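You operate a simulated robot arm through the tools that you are given. There is no shell and no other tool.

The job below is to be done with a simulated robot arm. You get a single attempt, and the scene is never put back.

Task
Glue the grey felt seal on the scraper bar and clamp it till the glue sets.
Fine: bottle back in its stand, clamp open again; leave the other seal. Set down upright: black glue bottle.

It is judged by the outcome, as a careful person would: the job done as asked, and still so three seconds after it is handed in. It fails if anything else is knocked over, pushed out of place, dropped, spilled or broken. A push-on lid holds only when it is set on centred and level and pressed home; a screw cap is set on level and turned clockwise until tight.

Robot
A 6-joint arm with a two-finger gripper, fixed in place. Base frame: the origin is at the foot of the arm, x ahead of it, y to its left, z up; the work surface is at about z = 0. Lengths are in m, angles in degrees, forces in N, time in s.
With the tool pointing down near the work surface it reaches from about 0.18 to 0.48 m from the base axis. Its first joint turns from -66.0 to 66.0 degrees. Payload 1.76 kg.
The tool frame sits at the grasp point between the pads (the TCP): z along the fingers, y along the line on which they close. The tips reach 0.029 m beyond it. The gripper opens to 0.082 m; its body begins 0.058 m behind the TCP.
Orientation is that of the tool frame in the base frame, as a unit quaternion [w, x, y, z]. With the fingers straight down and closing along the base's y, the tool's x points along the base's -x, its y along +y and its z along -z.

Tools
- The arm moves only by the tool jog_arm. Its argument "series" is a list that holds one entry, the list of rows, each a list of 6 numbers: the shift along the base's x, y, z in m, then the turn, a rotation vector about the base's x, y, z in rad. In form: [[[dx, dy, dz, rx, ry, rz], ...]]. A call has 1 to 20 rows; each row is the pose to reach, as a shift and turn from the pose commanded when the call began. "gripper" is the closure in counts, from 0 (fully open) to 255 (shut), set as the call begins (left out, the last holds). A row lasts 0.2 s, in which the tool goes at most 0.05 m and 8.6 degrees; a call with a longer step from one row to the next is refused whole, and so is a gripper value outside its range. A pose out of reach is approached as far as the arm can. The call stops where the force on the tool passes 50 N (or 10 N more than at its start, if that is more) or the arm is blocked; 0.2 s more then pass. The fingers move at their own pace (about 0.2035 m/s each) and stop on an object; they squeeze with about 34 N. The grip force told is the motor's: it shows also when the fingers shut on nothing. Time passes only in rows, and 0.2 s behind the last, so rows that repeat a pose let the fingers close. It gives the time, the measured TCP pose, the force on the tool (base axes), the opening and the grip force at its end, in the units of the frame above (readings bear some noise), with the torque about the TCP (base axes, N m) and any sound that the robot's microphone picked up.
- Cameras (640 x 400 px; columns grow to the right, rows downward): "scene" is fixed at [0.0537, 0.3304, 0.4287]; the picture's right is [-0.81, -0.59, 0.00], its down [-0.32, 0.44, -0.84] and it looks along [0.50, -0.68, -0.54] (base axes); focal length 281 px, centre (320, 200). "wrist" rides on the gripper at [0.079, 0.004, -0.09] in the tool frame; the picture's right is [-0.05, 1.00, 0.00], its down [-0.71, -0.04, -0.71] and it looks along [-0.71, -0.04, 0.71] (tool axes); focal length 256 px, centre (320, 200). There is no depth. A picture from a camera that has moved, and an enlarged one, comes with that camera's place and axes in the base frame and with its lens.
- snapshot(camera): a new picture of that camera. No time passes.
- zoom(camera, box): a new picture of the part [left, top, right, bottom] of that camera's present view, enlarged. No time passes.
- finish_job(): hands the job in; it is judged then, once.

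Nothing tells you positions but the pictures and the camera data. Unless the task says otherwise, let go and move clear before handing in.

The tools are called after "Request:" as name(argument=value, ...) on one line, values as JSON. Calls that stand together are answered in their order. jog_arm: Moves the arm, as the interface text tells. Its arguments: {"type":"object","properties":{"series":{"type":"array","items":{"type":"array","items":{"type":"array","items":{"type":"number"}}}},"gripper":{"type":"number"}},"required":["series"]} The other tools are called the same way: snapshot (camera) takes a picture; zoom (camera, box) takes an enlarged picture of a part of a camera's view; finish_job () hands the job in.

At the start:

```text
time: 0.0
tool_pos: [0.2829, 0.0226, 0.2764]
ee_rot: [0.0, 0.0, 1.0, 0.0]
wrist_force: [0.8, 1.3, 0.6]
torque: [0.0, 0.03, 0.04]
opening: 0.0819
finger_force: 0.1
```

scene: 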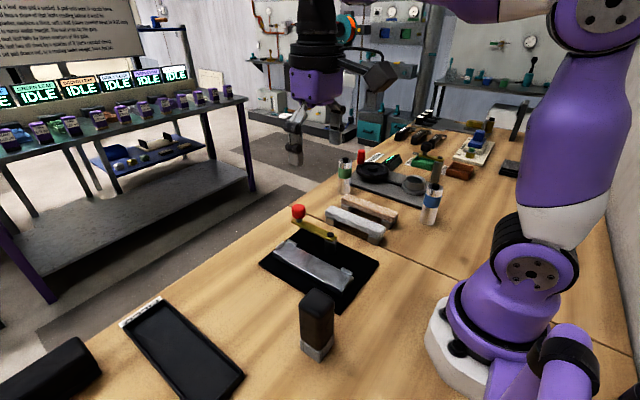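
wrist: 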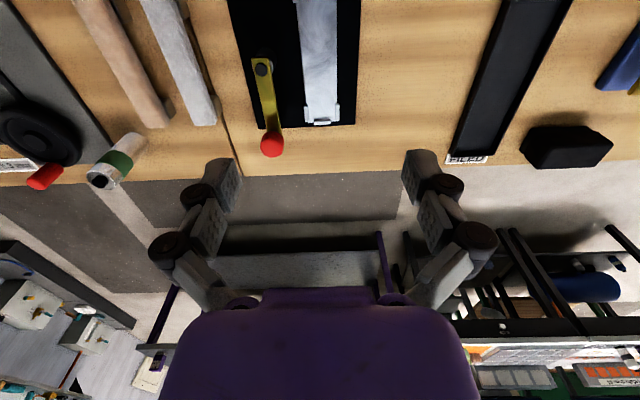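

I see a bench with a black plate holding a metal bar, a yellow lever with a red knob (likely the clamp), two strips (one beige, one grey), a black block/bottle, and trays. I'll look closer before moving.

Request:
zoom(camera="scene", box=[240, 180, 460, 380])

Request:
zoom(camera="scene", box=[320, 110, 540, 250])

Request:
zoom(camera="scene", box=[0, 0, 220, 130])

Request:
zoom(camera="scene", box=[0, 260, 260, 400])

Request:
zoom(camera="wrist", box=[0, 0, 320, 200])

Request:
zoom(camera="wrist", box=[320, 0, 640, 200])

```text
2.00 times, centred on (350, 280) of scene
camera zoom: at [0.0537, 0.3304, 0.4287], right [-0.81, -0.59, 0.0], down [-0.32, 0.44, -0.84], along [0.5, -0.68, -0.54], focal length 562 px, centre (260, 40)
```

zoom: 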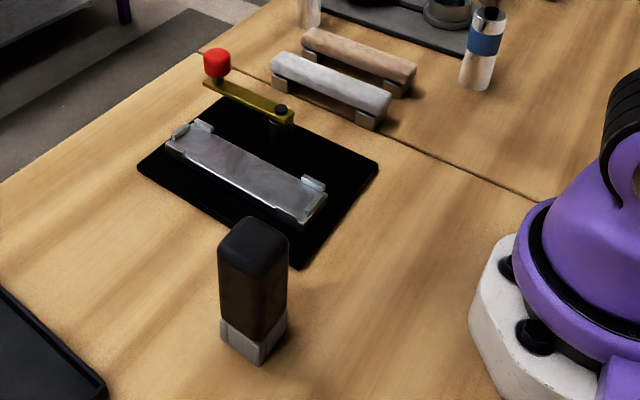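

```text
2.86 times, centred on (430, 180) of scene
camera zoom: at [0.0537, 0.3304, 0.4287], right [-0.81, -0.59, 0.0], down [-0.32, 0.44, -0.84], along [0.5, -0.68, -0.54], focal length 803 px, centre (6, 257)
```

zoom: 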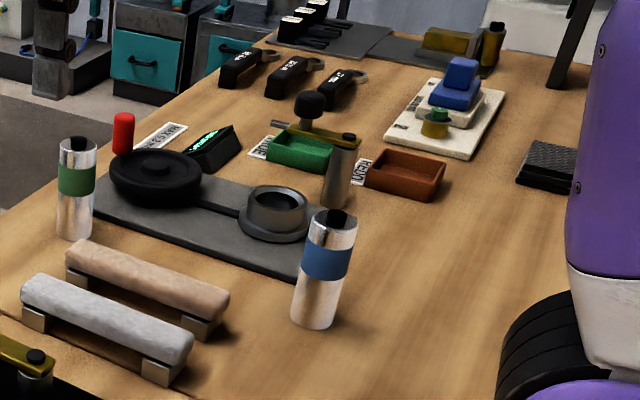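

```text
2.91 times, centred on (110, 65) of scene
camera zoom: at [0.0537, 0.3304, 0.4287], right [-0.81, -0.59, 0.0], down [-0.32, 0.44, -0.84], along [0.5, -0.68, -0.54], focal length 818 px, centre (931, 593)
```

zoom: 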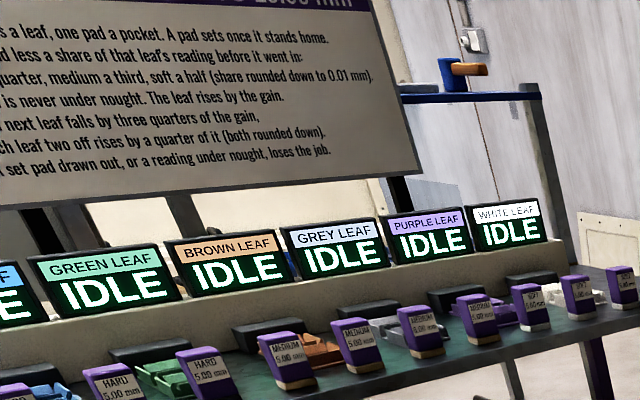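

```text
2.46 times, centred on (130, 330) of scene
camera zoom: at [0.0537, 0.3304, 0.4287], right [-0.81, -0.59, 0.0], down [-0.32, 0.44, -0.84], along [0.5, -0.68, -0.54], focal length 692 px, centre (788, -120)
```

zoom: 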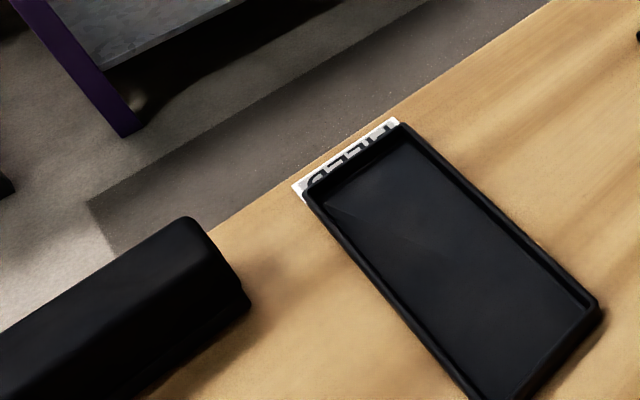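

```text
2.00 times, centred on (160, 100) of wrist
camera zoom: at [0.2014, 0.0268, 0.3648], right [0.05, 1.0, 0.0], down [0.71, -0.04, 0.71], along [0.71, -0.04, -0.71], focal length 512 px, centre (640, 400)
```

zoom: 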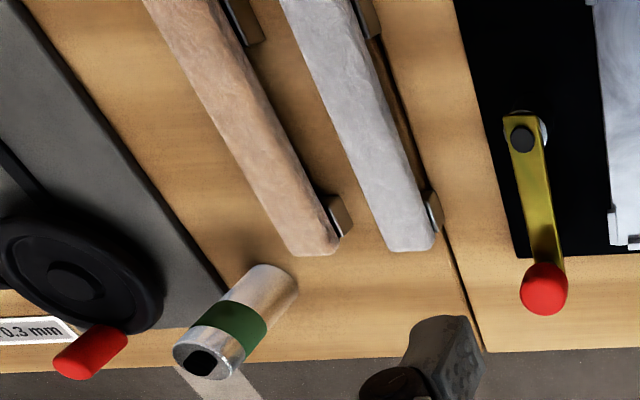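

```text
2.00 times, centred on (480, 100) of wrist
camera zoom: at [0.2014, 0.0268, 0.3648], right [0.05, 1.0, 0.0], down [0.71, -0.04, 0.71], along [0.71, -0.04, -0.71], focal length 512 px, centre (0, 400)
```

zoom: 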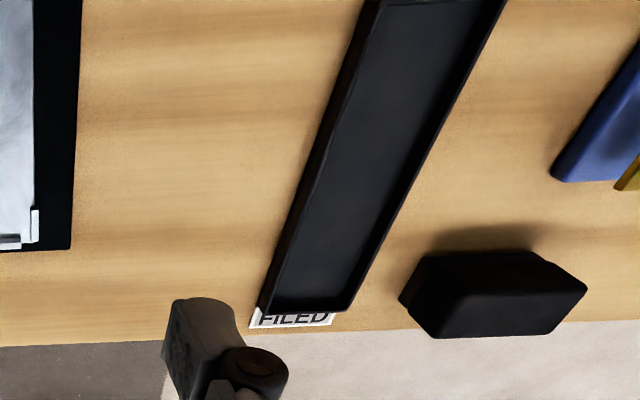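

The black tall block on a grey base at about (0.20, 0.14) looks like the glue bottle in its stand; the bar lies in a fixture around (0.31, 0.01), the swing lever's pivot is at (0.30, -0.04), and the grey seal lies on two feet at y ≈ -0.135. I'll move the wrist camera back and look from several angles first.

Request:
jog_arm(series=[[[-0.03, 0, 0.02, 0, 0, 0], [-0.06, 0, 0.04, 0, 0, 0], [-0.08, 0, 0.06, 0, 0, 0], [-0.08, 0, 0.06, 0, 0, 0]]])

Request:
snapshot(camera="wrist")

Request:
zoom(camera="scene", box=[280, 280, 360, 370])

Request:
zoom(camera="scene", box=[255, 195, 395, 320])

```text
time: 1.0
tool_pos: [0.2001, 0.0221, 0.3374]
ee_rot: [0.0, 0.0, 1.0, -0.001]
wrist_force: [0.8, 0.2, 0.2]
torque: [0.03, 0.01, -0.04]
opening: 0.0821
finger_force: 0.0
```

```text
taken
camera wrist: at [0.1208, 0.027, 0.4251], right [0.05, 1.0, 0.0], down [0.71, -0.04, 0.71], along [0.71, -0.04, -0.71], focal length 256 px, centre (320, 200)
```

wrist: 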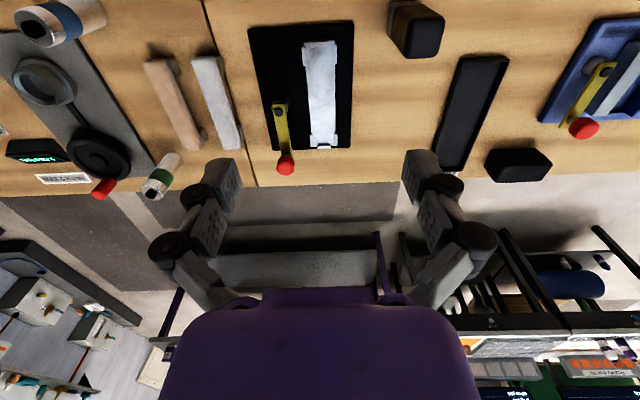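

```text
4.44 times, centred on (320, 325) of scene
camera zoom: at [0.0537, 0.3304, 0.4287], right [-0.81, -0.59, 0.0], down [-0.32, 0.44, -0.84], along [0.5, -0.68, -0.54], focal length 1249 px, centre (320, -356)
```

zoom: 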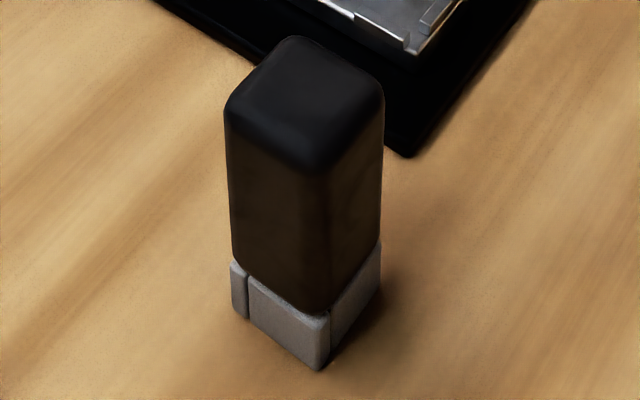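

```text
3.20 times, centred on (325, 258) of scene
camera zoom: at [0.0537, 0.3304, 0.4287], right [-0.81, -0.59, 0.0], down [-0.32, 0.44, -0.84], along [0.5, -0.68, -0.54], focal length 899 px, centre (304, 16)
```

zoom: 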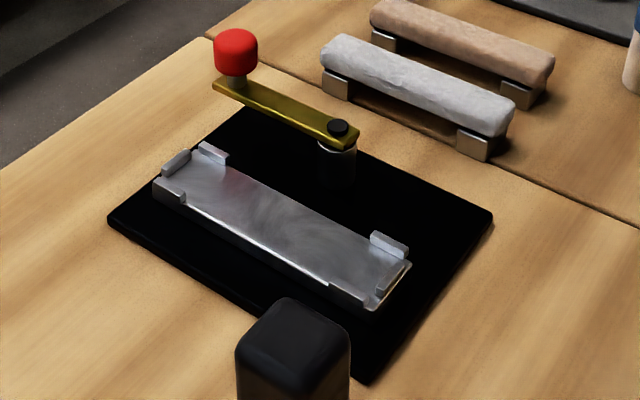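

There's a second, blue, clamp station on the +y side too, so I want to check which bar is "the scraper bar". I'll zoom in on labels and fixtures from here.

Request:
zoom(camera="wrist", box=[480, 0, 640, 190])

Request:
zoom(camera="wrist", box=[230, 0, 370, 190])

Request:
zoom(camera="wrist", box=[0, 0, 260, 200])

Request:
zoom(camera="wrist", box=[370, 0, 500, 100])

```text
2.11 times, centred on (560, 95) of wrist
camera zoom: at [0.1208, 0.027, 0.4251], right [0.05, 1.0, 0.0], down [0.71, -0.04, 0.71], along [0.71, -0.04, -0.71], focal length 539 px, centre (-185, 421)
```

zoom: 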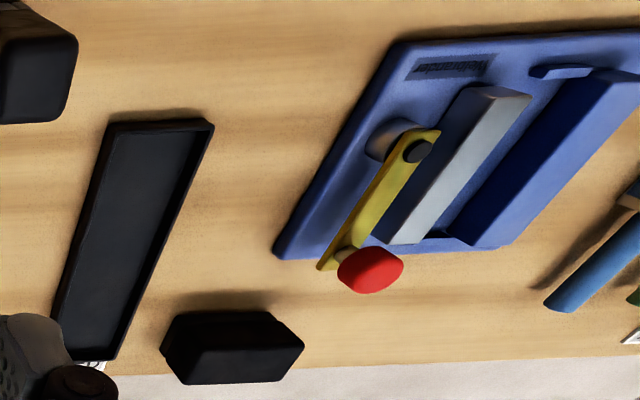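

```text
2.11 times, centred on (300, 95) of wrist
camera zoom: at [0.1208, 0.027, 0.4251], right [0.05, 1.0, 0.0], down [0.71, -0.04, 0.71], along [0.71, -0.04, -0.71], focal length 539 px, centre (362, 421)
```

zoom: 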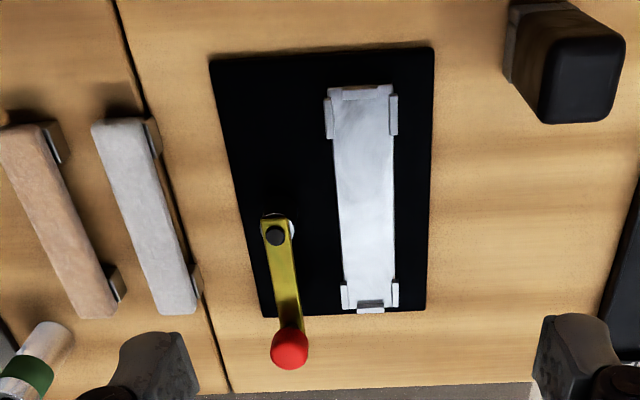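

```text
2.00 times, centred on (130, 100) of wrist
camera zoom: at [0.1208, 0.027, 0.4251], right [0.05, 1.0, 0.0], down [0.71, -0.04, 0.71], along [0.71, -0.04, -0.71], focal length 512 px, centre (700, 400)
```

zoom: 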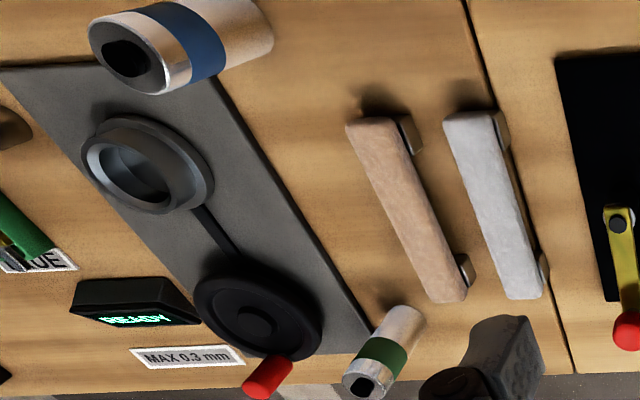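

```text
4.00 times, centred on (435, 50) of wrist
camera zoom: at [0.1208, 0.027, 0.4251], right [0.05, 1.0, 0.0], down [0.71, -0.04, 0.71], along [0.71, -0.04, -0.71], focal length 1024 px, centre (-140, 800)
```

zoom: 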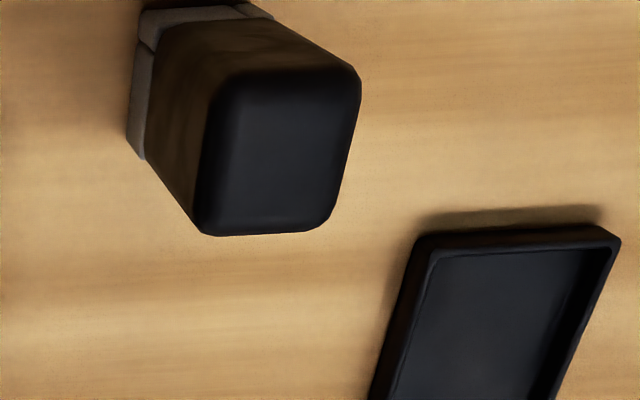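

The black fixture's bar has locating lugs around it (seal goes between them); the blue one is a separate filing station. I'll turn the wrist by 90° to look at the glue bottle and stand more closely.

Request:
jog_arm(series=[[[0.0, 0, 0.0, 0, 0, 0.1428], [0.0, 0, 0.0, 0, 0, 0.2856], [0.0, 0, 0.0, 0, 0, 0.4284], [0, 0, 0, 0, 0, 0.5712], [0, 0, 0, 0, 0, 0.714], [0, 0, 0, 0, 0, 0.8568], [0, 0, -0.02, 0, 0, 0.9996], [0, 0, -0.04, 0, 0, 1.1424], [0, -0.01, -0.06, 0, 0, 1.2852], [0, -0.02, -0.08, 0, 0, 1.428], [0, -0.02, -0.1, 0, 0, 1.5708], [0, -0.02, -0.1, 0, 0, 1.5708]]])

Request:
snapshot(camera="wrist")

Request:
snapshot(camera="scene")

```text
time: 3.6
tool_pos: [0.2003, 0.0033, 0.2345]
ee_rot: [0.0, 0.708, -0.707, 0.0]
wrist_force: [0.5, -0.1, -0.5]
torque: [0.0, -0.01, 0.01]
opening: 0.0821
finger_force: 0.0
```

```text
taken
camera wrist: at [0.1962, -0.0766, 0.3247], right [-1.0, 0.05, 0.0], down [0.04, 0.71, 0.71], along [0.04, 0.71, -0.71], focal length 256 px, centre (320, 200)
```

wrist: 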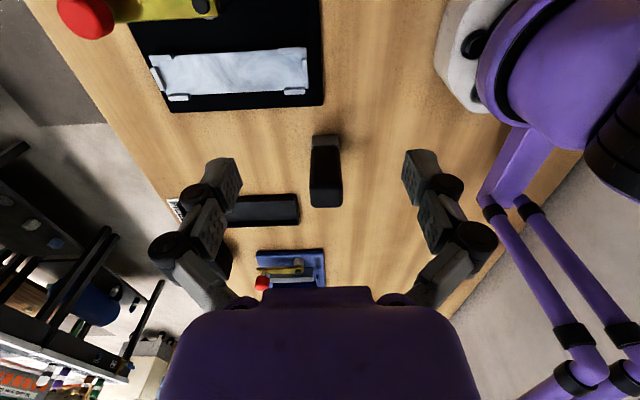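

```text
taken
```

scene: 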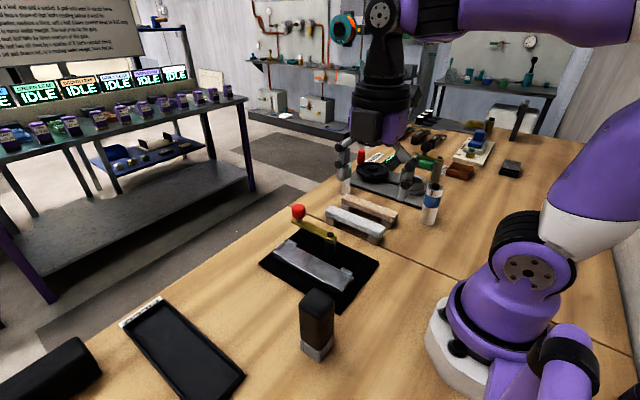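

Request:
zoom(camera="wrist", box=[270, 110, 390, 230])

Request:
zoom(camera="wrist", box=[50, 0, 350, 130])

```text
3.33 times, centred on (330, 170) of wrist
camera zoom: at [0.1962, -0.0766, 0.3247], right [-1.0, 0.05, 0.0], down [0.04, 0.71, 0.71], along [0.04, 0.71, -0.71], focal length 853 px, centre (287, 300)
```

zoom: 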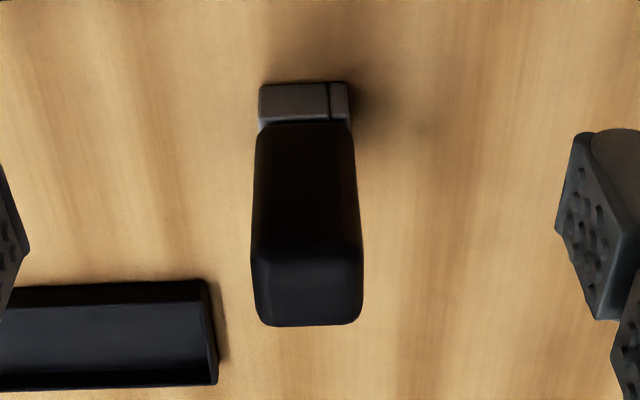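

```text
2.13 times, centred on (200, 65) of wrist
camera zoom: at [0.1962, -0.0766, 0.3247], right [-1.0, 0.05, 0.0], down [0.04, 0.71, 0.71], along [0.04, 0.71, -0.71], focal length 546 px, centre (576, 488)
```

zoom: 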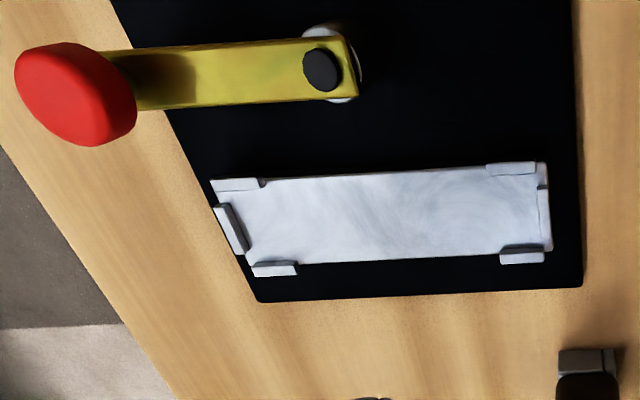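

The bottle (about 0.035 m square, top ≈0.11 m) stands in its four-plate stand at about (0.200, 0.138). Before touching anything I'll look closely at the clamp and seals from the -y side.

Request:
jog_arm(series=[[[0.035, -0.035, 0.0, 0, 0, 0], [0.07, -0.07, 0.0, 0, 0, 0], [0.1, -0.105, 0, 0, 0, 0], [0.1, -0.12, -0.03, 0, 0, 0], [0.1, -0.12, -0.05, 0, 0, 0], [0.1, -0.12, -0.05, 0, 0, 0]]])

Request:
snapshot(camera="wrist")

Request:
zoom(camera="wrist", box=[220, 0, 420, 125])

Request:
zoom(camera="wrist", box=[200, 100, 440, 250])

```text
time: 5.0
tool_pos: [0.3013, -0.1194, 0.1847]
ee_rot: [0.0, 0.707, -0.707, 0.0]
wrist_force: [-0.1, -1.2, -0.4]
torque: [-0.01, 0.01, -0.01]
opening: 0.082
finger_force: 0.0
```

```text
taken
camera wrist: at [0.2961, -0.1974, 0.2741], right [-1.0, 0.05, 0.0], down [0.04, 0.71, 0.71], along [0.04, 0.71, -0.71], focal length 256 px, centre (320, 200)
```

wrist: 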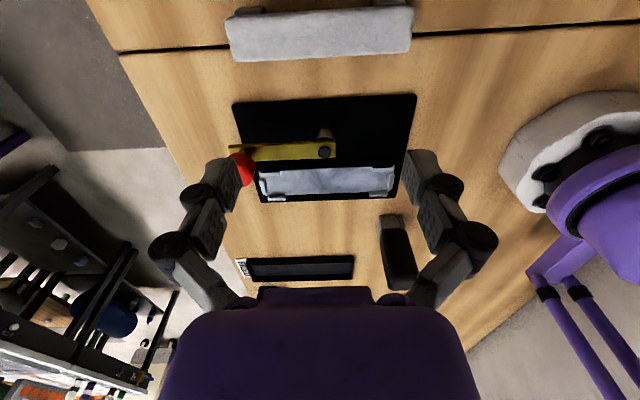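

```text
3.20 times, centred on (320, 62) of wrist
camera zoom: at [0.2961, -0.1974, 0.2741], right [-1.0, 0.05, 0.0], down [0.04, 0.71, 0.71], along [0.04, 0.71, -0.71], focal length 819 px, centre (320, 640)
```

zoom: 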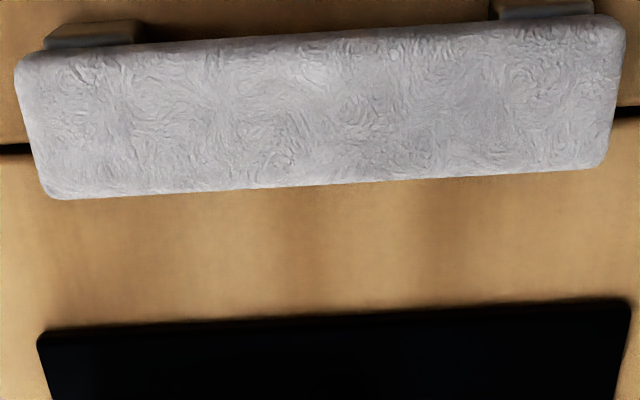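

```text
2.67 times, centred on (320, 175) of wrist
camera zoom: at [0.2961, -0.1974, 0.2741], right [-1.0, 0.05, 0.0], down [0.04, 0.71, 0.71], along [0.04, 0.71, -0.71], focal length 683 px, centre (320, 267)
```

zoom: 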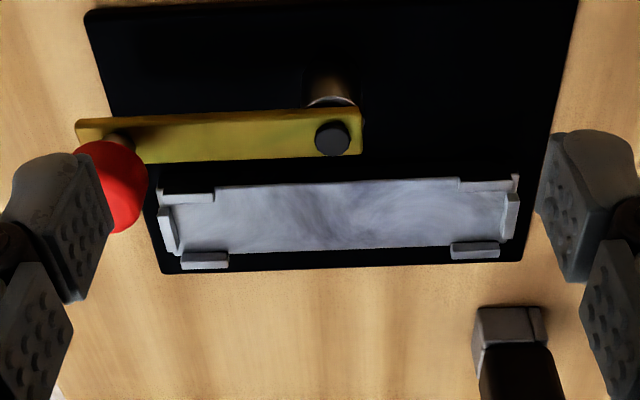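

The seal is about 0.143 × 0.030 × 0.018 m at (0.298, -0.146) on 0.02 m feet; the bar's pocket is centred near (0.298, 0.020) at z ≈ 0.02–0.025, and the lever's pivot is at (0.298, -0.045). Next I hover over the glue bottle to check alignment.

Request:
jog_arm(series=[[[0, 0.02, 0.03, 0, 0, 0], [-0.02, 0.06, 0.05, 0, 0, 0], [-0.05, 0.09, 0.055, 0, 0, 0], [-0.08, 0.12, 0.055, 0, 0, 0], [-0.1018, 0.155, 0.055, 0, 0, 0], [-0.1018, 0.2, 0.055, 0, 0, 0], [-0.1018, 0.23, 0.055, 0, 0, 0], [-0.1018, 0.2579, 0.04, 0, 0, 0], [-0.1018, 0.2579, 0.0, 0, 0, 0], [-0.1018, 0.2579, -0.02, 0, 0, 0], [-0.1018, 0.2579, -0.02, 0, 0, 0]]])

Request:
snapshot(camera="wrist")

Request:
snapshot(camera="scene")

```text
time: 7.4
tool_pos: [0.199, 0.1396, 0.1648]
ee_rot: [0.0, -0.707, 0.707, 0.0]
wrist_force: [-0.2, 0.8, 0.4]
torque: [0.0, -0.01, -0.03]
opening: 0.0819
finger_force: 0.1
```

```text
taken
camera wrist: at [0.1944, 0.061, 0.2542], right [-1.0, 0.05, 0.0], down [0.04, 0.71, 0.71], along [0.04, 0.71, -0.71], focal length 256 px, centre (320, 200)
```

wrist: 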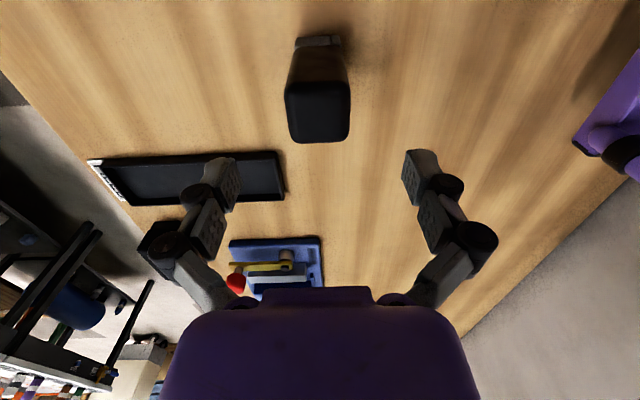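

```text
taken
```

scene: 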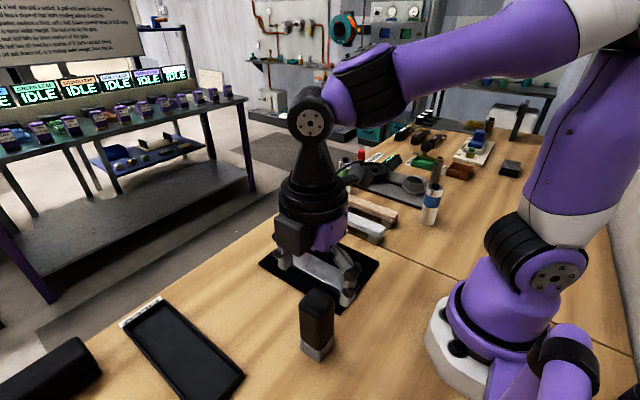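

Request:
zoom(camera="wrist", box=[240, 20, 400, 160])

Request:
zoom(camera="scene", box=[260, 240, 380, 370])

```text
2.86 times, centred on (320, 90) of wrist
camera zoom: at [0.1944, 0.061, 0.2542], right [-1.0, 0.05, 0.0], down [0.04, 0.71, 0.71], along [0.04, 0.71, -0.71], focal length 731 px, centre (320, 514)
```

zoom: 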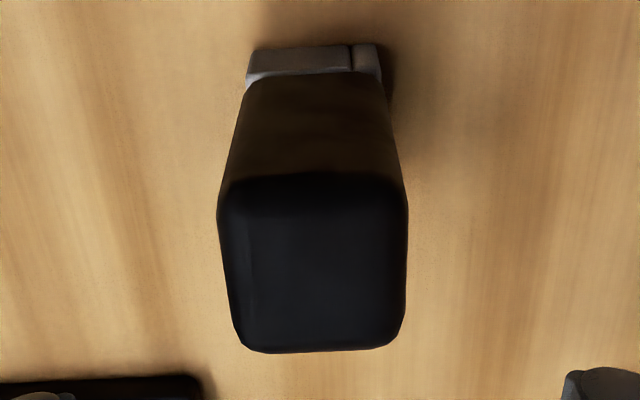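

```text
3.08 times, centred on (320, 305) of scene
camera zoom: at [0.0537, 0.3305, 0.4287], right [-0.81, -0.59, 0.0], down [-0.32, 0.44, -0.84], along [0.5, -0.68, -0.54], focal length 865 px, centre (320, -123)
```

zoom: 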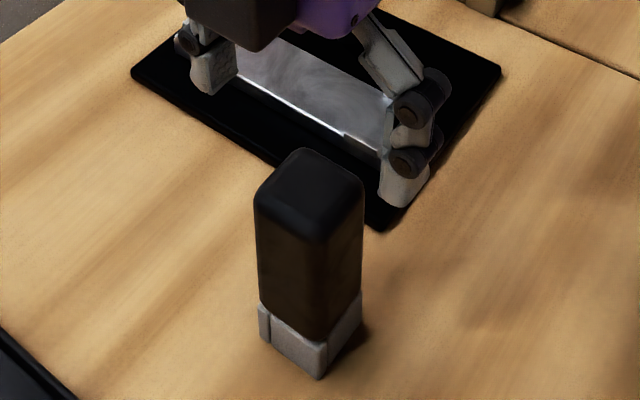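

The bottle is axis-aligned at about (0.1995, 0.137), roughly 0.037 m wide and 0.105 m tall. I'll descend around it with the fingers open, stopping at TCP z ≈ 0.07.

Request:
jog_arm(series=[[[0.0005, -0.0025, -0.025, 0, 0, 0], [0.0005, -0.0025, -0.05, 0, 0, 0], [0.0005, -0.0025, -0.075, 0, 0, 0], [0.0005, -0.0025, -0.094, 0, 0, 0], [0.0005, -0.0025, -0.094, 0, 0, 0]]])

Request:
snapshot(camera="wrist")

Request:
zoom(camera="scene", box=[240, 230, 400, 380])

```text
time: 8.6
tool_pos: [0.2001, 0.1366, 0.0719]
ee_rot: [0.0, 0.707, -0.707, 0.0]
wrist_force: [-0.2, 0.3, 0.3]
torque: [0.0, -0.02, 0.01]
opening: 0.0818
finger_force: 0.0
```

```text
taken
camera wrist: at [0.1955, 0.0587, 0.1601], right [-1.0, 0.05, 0.0], down [0.04, 0.71, 0.71], along [0.04, 0.71, -0.71], focal length 256 px, centre (320, 200)
```

wrist: 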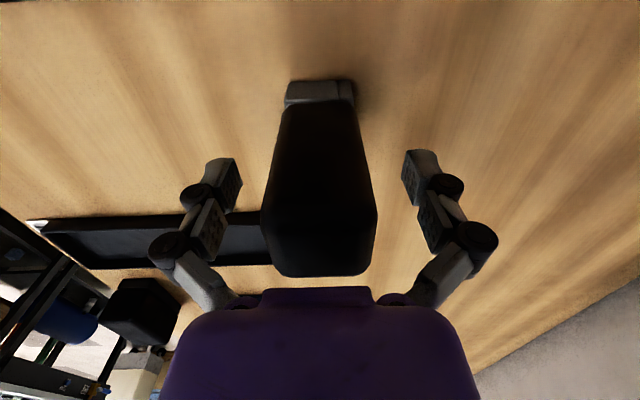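

```text
2.67 times, centred on (320, 305) of scene
camera zoom: at [0.0537, 0.3305, 0.4287], right [-0.81, -0.59, 0.0], down [-0.32, 0.44, -0.84], along [0.5, -0.68, -0.54], focal length 749 px, centre (320, -80)
```

zoom: 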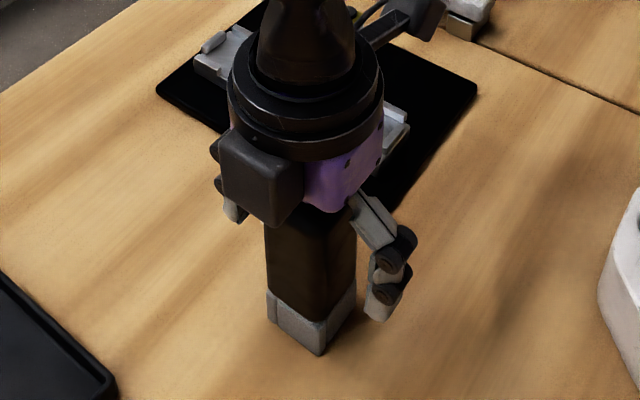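

The fingers straddle the bottle evenly. I'll close gradually, so as not to squeeze glue out in the stand.

Request:
jog_arm(series=[[[0, 0, 0, 0, 0, 0], [0, 0, 0, 0, 0, 0]]], gripper=132)

```text
time: 9.2
tool_pos: [0.2, 0.1371, 0.0721]
ee_rot: [0.0, 0.707, -0.707, 0.0]
wrist_force: [0.4, -0.4, -0.3]
torque: [0.01, -0.04, -0.02]
opening: 0.0401
finger_force: 0.2
```

Request:
jog_arm(series=[[[0, 0, 0, 0, 0, 0], [0, 0, 0, 0, 0, 0]]], gripper=142)

Request:
jog_arm(series=[[[0, 0, 0, 0, 0, 0], [0, 0, 0, 0, 0, 0]]], gripper=148)

```text
time: 9.8
tool_pos: [0.2008, 0.1378, 0.0722]
ee_rot: [0.0, 0.708, -0.707, 0.0]
wrist_force: [-0.5, -1.2, 4.5]
torque: [-0.02, 0.01, -0.03]
opening: 0.0392
finger_force: 34.2
```

```text
time: 10.4
tool_pos: [0.2004, 0.138, 0.0722]
ee_rot: [-0.001, -0.707, 0.707, 0.0]
wrist_force: [-0.7, -1.2, 4.6]
torque: [-0.03, 0.01, -0.01]
opening: 0.039
finger_force: 34.4
```

The bottle is 0.039 m wide and is held at 34 N; no sound came. I'll lift it straight up and look at its underside.

Request:
jog_arm(series=[[[0, 0, 0.01, 0, 0, 0], [0, 0, 0.025, 0, 0, 0], [0, 0, 0.05, 0, 0, 0], [0, 0, 0.075, 0, 0, 0], [0, 0, 0.075, 0, 0, 0]]])

Request:
zoom(camera="scene", box=[240, 200, 400, 380])

Request:
snapshot(camera="wrist")

```text
time: 11.6
tool_pos: [0.1995, 0.1377, 0.1471]
ee_rot: [0.0, 0.707, -0.707, 0.0]
wrist_force: [-0.1, -0.1, -1.5]
torque: [0.01, -0.01, 0.0]
opening: 0.0393
finger_force: 33.9
```

```text
2.22 times, centred on (320, 290) of scene
camera zoom: at [0.0537, 0.3304, 0.4287], right [-0.81, -0.59, 0.0], down [-0.32, 0.44, -0.84], along [0.5, -0.68, -0.54], focal length 624 px, centre (320, 0)
```

zoom: 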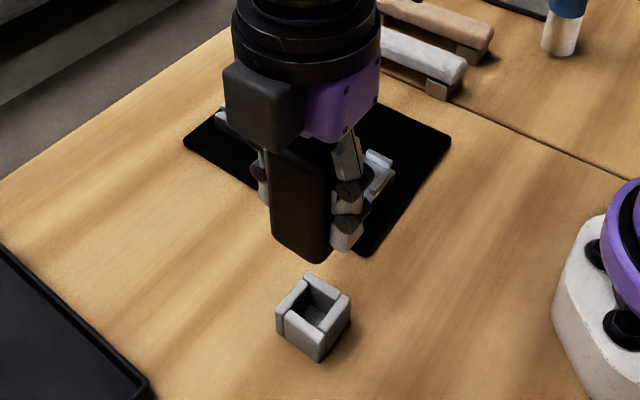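

```text
taken
camera wrist: at [0.1948, 0.0595, 0.2363], right [-1.0, 0.05, 0.0], down [0.04, 0.71, 0.71], along [0.04, 0.71, -0.71], focal length 256 px, centre (320, 200)
```

wrist: 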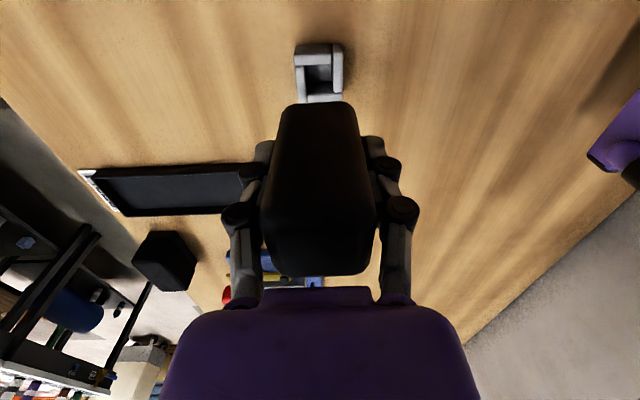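

Request:
zoom(camera="scene", box=[290, 260, 350, 350])

Request:
zoom(camera="wrist", box=[270, 30, 370, 130])

```text
4.44 times, centred on (320, 305) of scene
camera zoom: at [0.0537, 0.3304, 0.4287], right [-0.81, -0.59, 0.0], down [-0.32, 0.44, -0.84], along [0.5, -0.68, -0.54], focal length 1249 px, centre (320, -267)
```

zoom: 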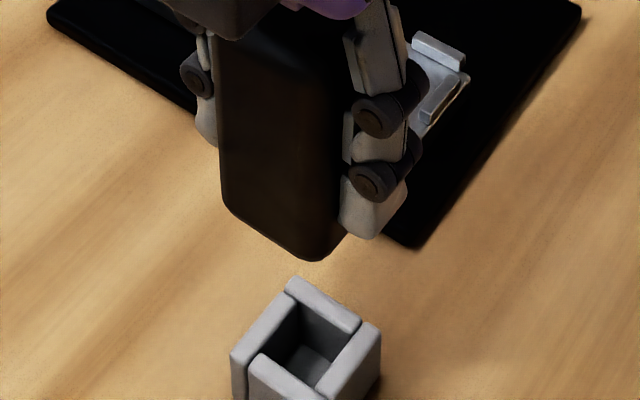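

```text
4.00 times, centred on (320, 80) of wrist
camera zoom: at [0.1948, 0.0595, 0.2363], right [-1.0, 0.05, 0.0], down [0.04, 0.71, 0.71], along [0.04, 0.71, -0.71], focal length 1024 px, centre (320, 680)
```

zoom: 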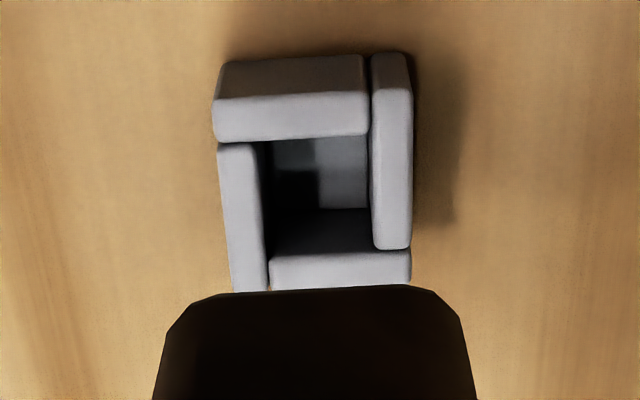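

The stand is an open cup narrower than the bottle, so the body rests on its rim and the nozzle must hang inside, pointing down. I'll raise the bottle near the scene camera's height to see the nozzle from the side.

Request:
jog_arm(series=[[[0.01, -0.012, 0.04, 0, 0, 0], [0.02, -0.024, 0.08, 0, 0, 0], [0.03, -0.036, 0.12, 0, 0, 0], [0.04, -0.048, 0.16, 0, 0, 0], [0.05, -0.06, 0.2, 0, 0, 0], [0.05, -0.06, 0.24, 0, 0, 0], [0.05, -0.06, 0.25, 0, 0, 0], [0.05, -0.06, 0.25, 0, 0, 0]]])

Request:
snapshot(camera="scene")

Request:
snapshot(camera="wrist")

```text
time: 13.4
tool_pos: [0.2469, 0.0768, 0.3692]
ee_rot: [0.0, -0.707, 0.708, -0.001]
wrist_force: [1.0, 0.6, -1.1]
torque: [0.01, -0.02, -0.02]
opening: 0.0392
finger_force: 34.2
out of reach, approached as far as the arm can: row 6, 7, 8
```

```text
taken
```

scene: 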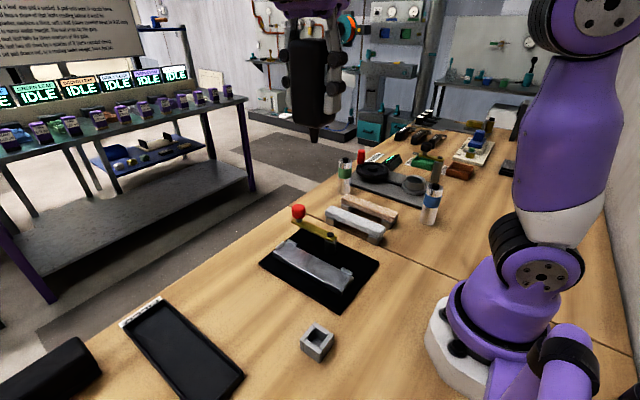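

```text
taken
camera wrist: at [0.2421, -0.0024, 0.4591], right [-1.0, 0.05, 0.0], down [0.04, 0.71, 0.71], along [0.04, 0.71, -0.71], focal length 256 px, centre (320, 200)
```

wrist: 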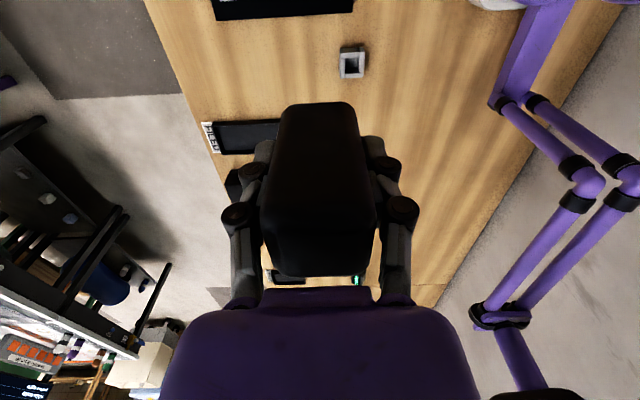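

Request:
zoom(camera="scene", box=[270, 20, 360, 160])

```text
2.86 times, centred on (315, 90) of scene
camera zoom: at [0.0537, 0.3304, 0.4287], right [-0.81, -0.59, 0.0], down [-0.32, 0.44, -0.84], along [0.5, -0.68, -0.54], focal length 803 px, centre (334, 514)
```

zoom: 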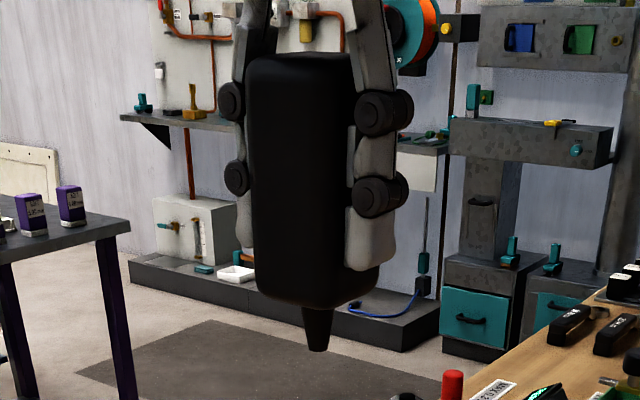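

The nozzle is a tapered tip hanging about 0.065 m below the TCP, centred under it. Now I'll carry the bottle over toward the bar and come down to a safe hover height, checking the pose since the last target was out of reach.

Request:
jog_arm(series=[[[0, 0, -0.04, 0, 0, 0], [0, 0, -0.08, 0, 0, 0], [0, 0, -0.12, 0, 0, 0], [0, 0, -0.12, 0, 0, 0]]])

```text
time: 14.4
tool_pos: [0.246, 0.076, 0.2506]
ee_rot: [-0.001, 0.708, -0.707, 0.0]
wrist_force: [0.2, -0.3, -0.7]
torque: [0.01, 0.01, -0.01]
opening: 0.0394
finger_force: 34.2
```

Request:
jog_arm(series=[[[0.02, -0.02, -0.02, 0, 0, 0], [0.04, -0.04, -0.05, 0, 0, 0], [0.0515, -0.0557, -0.08, 0, 0, 0], [0.0515, -0.0557, -0.11, 0, 0, 0], [0.0515, -0.0557, -0.125, 0, 0, 0], [0.0515, -0.0557, -0.125, 0, 0, 0]]])

Request:
snapshot(camera="wrist")

Request:
zoom(camera="scene", box=[240, 180, 400, 320])

```text
time: 15.8
tool_pos: [0.2976, 0.0199, 0.1249]
ee_rot: [-0.001, -0.707, 0.707, 0.0]
wrist_force: [0.3, 0.2, -1.1]
torque: [-0.01, 0.03, -0.02]
opening: 0.0392
finger_force: 34.0
```

```text
taken
camera wrist: at [0.2933, -0.0588, 0.2143], right [-1.0, 0.05, 0.0], down [0.04, 0.71, 0.71], along [0.04, 0.71, -0.71], focal length 256 px, centre (320, 200)
```

wrist: 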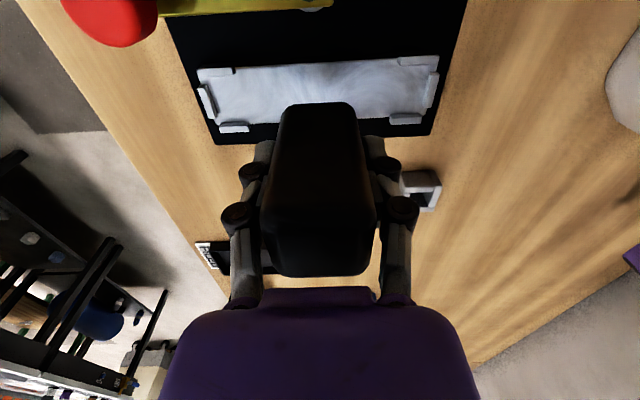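

```text
2.86 times, centred on (320, 250) of scene
camera zoom: at [0.0537, 0.3304, 0.4287], right [-0.81, -0.59, 0.0], down [-0.32, 0.44, -0.84], along [0.5, -0.68, -0.54], focal length 803 px, centre (320, 57)
```

zoom: 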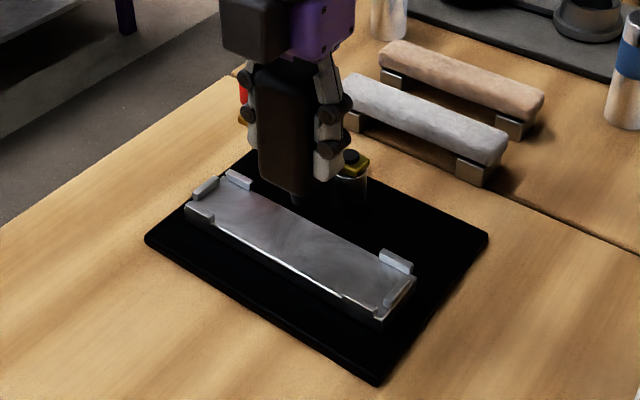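

Request:
zoom(camera="wrist", box=[180, 40, 460, 150])

Request:
zoom(camera="scene", box=[270, 225, 370, 295])

```text
2.29 times, centred on (320, 95) of wrist
camera zoom: at [0.2933, -0.0588, 0.2143], right [-1.0, 0.05, 0.0], down [0.04, 0.71, 0.71], along [0.04, 0.71, -0.71], focal length 585 px, centre (320, 440)
```

zoom: 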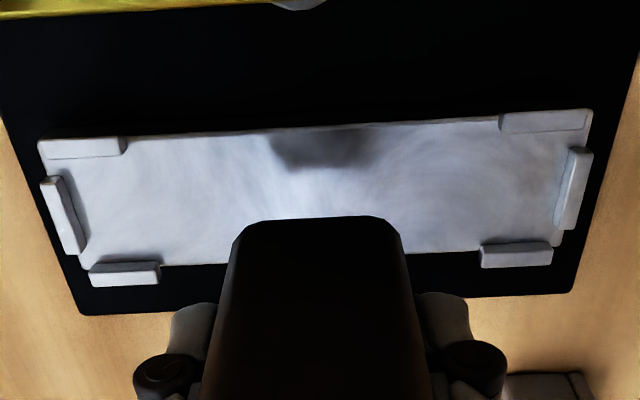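

```text
5.71 times, centred on (320, 260) of scene
camera zoom: at [0.0537, 0.3304, 0.4287], right [-0.81, -0.59, 0.0], down [-0.32, 0.44, -0.84], along [0.5, -0.68, -0.54], focal length 1606 px, centre (320, -143)
```

zoom: 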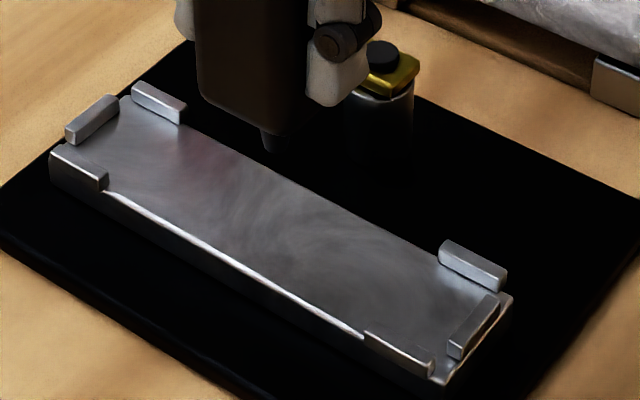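

From this view the pocket between the lugs spans y 0.002–0.0375 and x 0.220–0.379 (centre ≈ (0.299, 0.0197)). I'll bring the nozzle over the near end of the bar and descend in small steps watching force, pictures and sound.

Request:
jog_arm(series=[[[-0.03, 0, 0, 0, 0, 0], [-0.06, 0, 0, 0, 0, 0], [-0.06, 0, -0.015, 0, 0, 0], [-0.06, 0, -0.028, 0, 0, 0], [-0.06, 0, -0.028, 0, 0, 0]]])

Request:
zoom(camera="scene", box=[270, 225, 370, 295])

Request:
zoom(camera="scene", box=[315, 250, 375, 300])

```text
time: 17.0
tool_pos: [0.2383, 0.0208, 0.0981]
ee_rot: [0.0, 0.707, -0.707, -0.001]
wrist_force: [-1.5, 0.3, -1.1]
torque: [0.03, -0.03, 0.01]
opening: 0.0392
finger_force: 33.9
```

```text
5.71 times, centred on (320, 260) of scene
camera zoom: at [0.0537, 0.3305, 0.4287], right [-0.81, -0.59, 0.0], down [-0.32, 0.44, -0.84], along [0.5, -0.68, -0.54], focal length 1606 px, centre (320, -143)
```

zoom: 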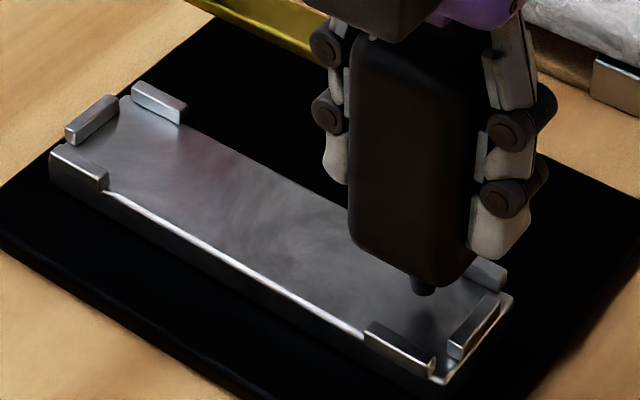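

```text
8.00 times, centred on (345, 275) of scene
camera zoom: at [0.0537, 0.3305, 0.4287], right [-0.81, -0.59, 0.0], down [-0.32, 0.44, -0.84], along [0.5, -0.68, -0.54], focal length 2248 px, centre (120, -400)
```

zoom: 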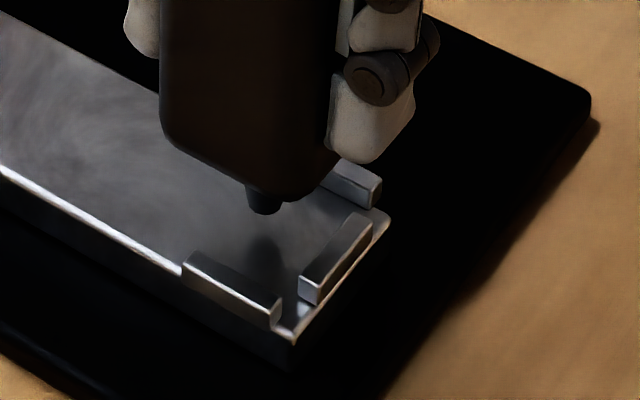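

The tip is a few mm above the bar (its shadow/reflection shows below it). I'll go down in small steps.

Request:
jog_arm(series=[[[0, -0.001, -0.002, 0, 0, 0], [0, -0.001, -0.004, 0, 0, 0], [0, -0.001, -0.004, 0, 0, 0]]])

Request:
zoom(camera="scene", box=[325, 255, 365, 290])

```text
time: 17.8
tool_pos: [0.2388, 0.0194, 0.093]
ee_rot: [-0.001, -0.707, 0.707, 0.0]
wrist_force: [0.8, -0.3, -1.1]
torque: [0.03, -0.03, -0.07]
opening: 0.039
finger_force: 33.6
```

```text
11.43 times, centred on (345, 272) of scene
camera zoom: at [0.0537, 0.3305, 0.4287], right [-0.81, -0.59, 0.0], down [-0.32, 0.44, -0.84], along [0.5, -0.68, -0.54], focal length 3212 px, centre (34, -629)
```

zoom: 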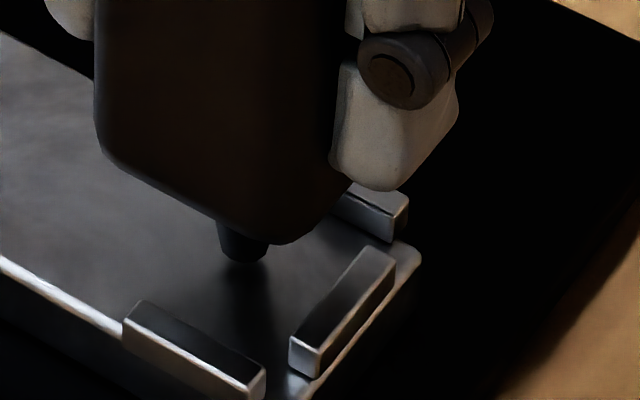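

Request:
jog_arm(series=[[[0, 0, -0.001, 0, 0, 0], [0, 0, -0.002, 0, 0, 0], [0, 0, -0.002, 0, 0, 0]]])

Request:
zoom(camera="scene", box=[325, 255, 365, 290])

```text
time: 18.6
tool_pos: [0.2387, 0.0193, 0.0914]
ee_rot: [0.0, 0.707, -0.707, 0.0]
wrist_force: [0.6, 0.7, -1.9]
torque: [0.01, 0.01, -0.01]
opening: 0.039
finger_force: 34.4
```

```text
11.43 times, centred on (345, 272) of scene
camera zoom: at [0.0537, 0.3305, 0.4287], right [-0.81, -0.59, 0.0], down [-0.32, 0.44, -0.84], along [0.5, -0.68, -0.54], focal length 3212 px, centre (34, -629)
```

zoom: 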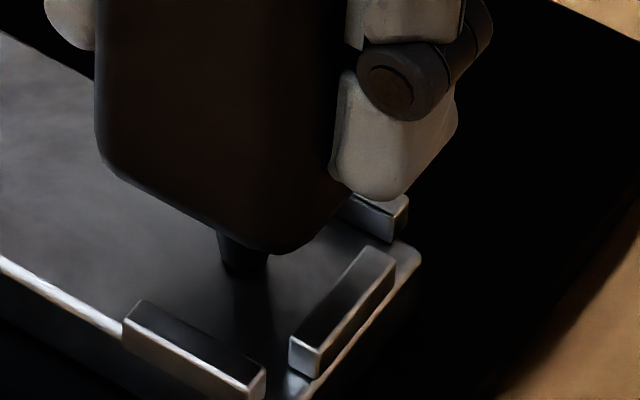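

Request:
jog_arm(series=[[[0, 0, -0.001, 0, 0, 0], [0, 0, -0.001, 0, 0, 0]]])

Request:
jog_arm(series=[[[0, 0, -0.001, 0, 0, 0], [0, 0, -0.001, 0, 0, 0]]])

Request:
zoom(camera="scene", box=[325, 255, 365, 290])

```text
time: 19.2
tool_pos: [0.2379, 0.0211, 0.0907]
ee_rot: [0.001, 0.707, -0.707, 0.0]
wrist_force: [0.6, 0.4, -1.0]
torque: [0.02, -0.01, -0.01]
opening: 0.0392
finger_force: 34.2
```

```text
time: 19.8
tool_pos: [0.2385, 0.0193, 0.0899]
ee_rot: [0.0, 0.707, -0.707, 0.0]
wrist_force: [-4.6, -0.9, 28.4]
torque: [-0.11, 0.25, -0.03]
opening: 0.0393
finger_force: 34.2
```

```text
11.43 times, centred on (345, 272) of scene
camera zoom: at [0.0537, 0.3304, 0.4287], right [-0.81, -0.59, 0.0], down [-0.32, 0.44, -0.84], along [0.5, -0.68, -0.54], focal length 3212 px, centre (34, -629)
```

zoom: 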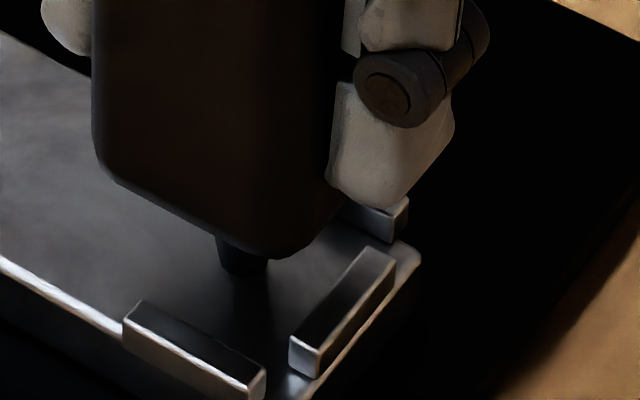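

Contact is felt at TCP z ≈ 0.0900, so the bar top is there. I'll lift about 2 mm and draw the nozzle slowly along the bar, then look for a bead.

Request:
jog_arm(series=[[[0, 0, 0.002, 0, 0, 0], [0, 0, 0.0025, 0, 0, 0], [0.005, 0, 0.0025, 0, 0, 0], [0.01, 0, 0.0025, 0, 0, 0], [0.015, 0, 0.0025, 0, 0, 0], [0.02, 0, 0.0025, 0, 0, 0]]])

Request:
zoom(camera="scene", box=[315, 250, 375, 300])

Request:
snapshot(camera="wrist")

```text
time: 21.2
tool_pos: [0.2596, 0.0195, 0.091]
ee_rot: [-0.001, -0.707, 0.707, 0.001]
wrist_force: [0.7, 0.8, -0.5]
torque: [-0.01, 0.01, 0.01]
opening: 0.0392
finger_force: 33.9
```

```text
8.00 times, centred on (345, 275) of scene
camera zoom: at [0.0537, 0.3305, 0.4287], right [-0.81, -0.59, 0.0], down [-0.32, 0.44, -0.84], along [0.5, -0.68, -0.54], focal length 2248 px, centre (120, -400)
```

zoom: 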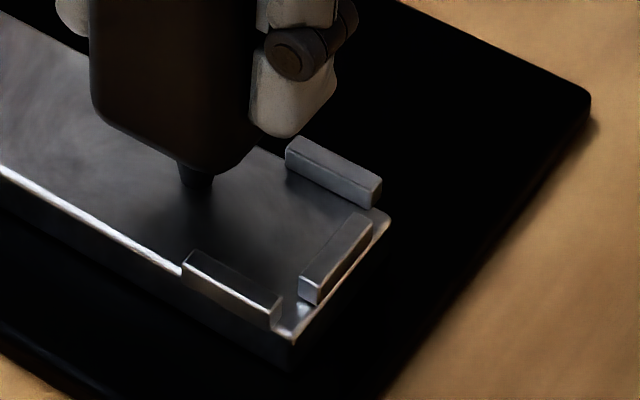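

```text
taken
camera wrist: at [0.2535, -0.0592, 0.1808], right [-1.0, 0.05, 0.0], down [0.04, 0.71, 0.71], along [0.04, 0.71, -0.71], focal length 256 px, centre (320, 200)
```

wrist: 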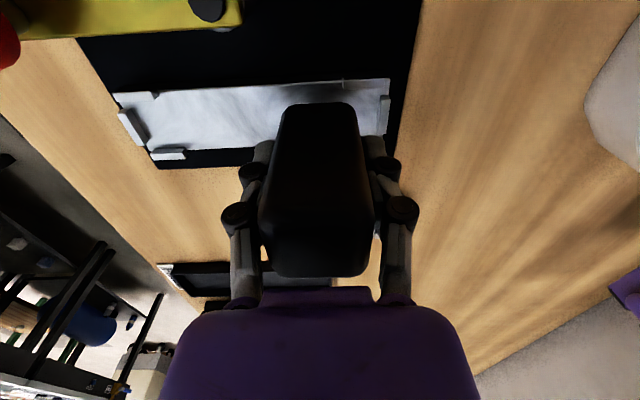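

No bead shows yet, so gripping lightly isn't dispensing. I'll go back to the start end and try squeezing with a firmer closure command while just above the bar.

Request:
jog_arm(series=[[[-0.01, 0, 0.0, 0, 0, 0], [-0.022, 0, 0.0, 0, 0, 0], [-0.022, 0, 0.0, 0, 0, 0]]])

Request:
jog_arm(series=[[[0, 0, 0, 0, 0, 0], [0, 0, 0, 0, 0, 0], [0.005, 0, 0, 0, 0, 0]]], gripper=255)

Request:
zoom(camera="scene", box=[315, 250, 375, 300])

```text
time: 22.0
tool_pos: [0.2379, 0.0193, 0.0926]
ee_rot: [0.0, -0.707, 0.707, 0.0]
wrist_force: [0.1, -0.3, -1.4]
torque: [0.02, 0.01, 0.02]
opening: 0.0391
finger_force: 34.1
```

```text
time: 22.8
tool_pos: [0.2413, 0.0198, 0.0919]
ee_rot: [0.001, -0.707, 0.707, 0.0]
wrist_force: [0.0, -1.0, -1.3]
torque: [0.0, 0.01, -0.03]
opening: 0.0392
finger_force: 33.7
```

```text
8.00 times, centred on (345, 275) of scene
camera zoom: at [0.0537, 0.3304, 0.4287], right [-0.81, -0.59, 0.0], down [-0.32, 0.44, -0.84], along [0.5, -0.68, -0.54], focal length 2248 px, centre (120, -400)
```

zoom: 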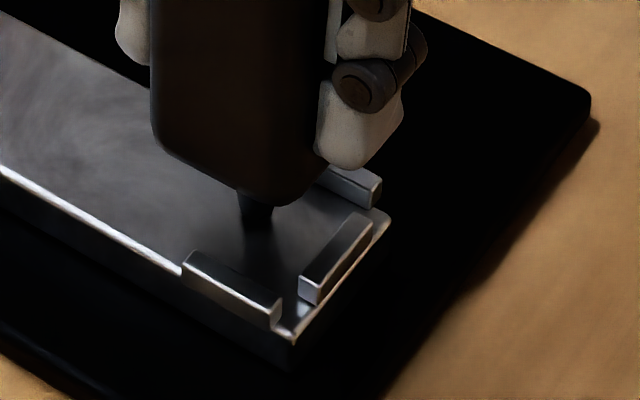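

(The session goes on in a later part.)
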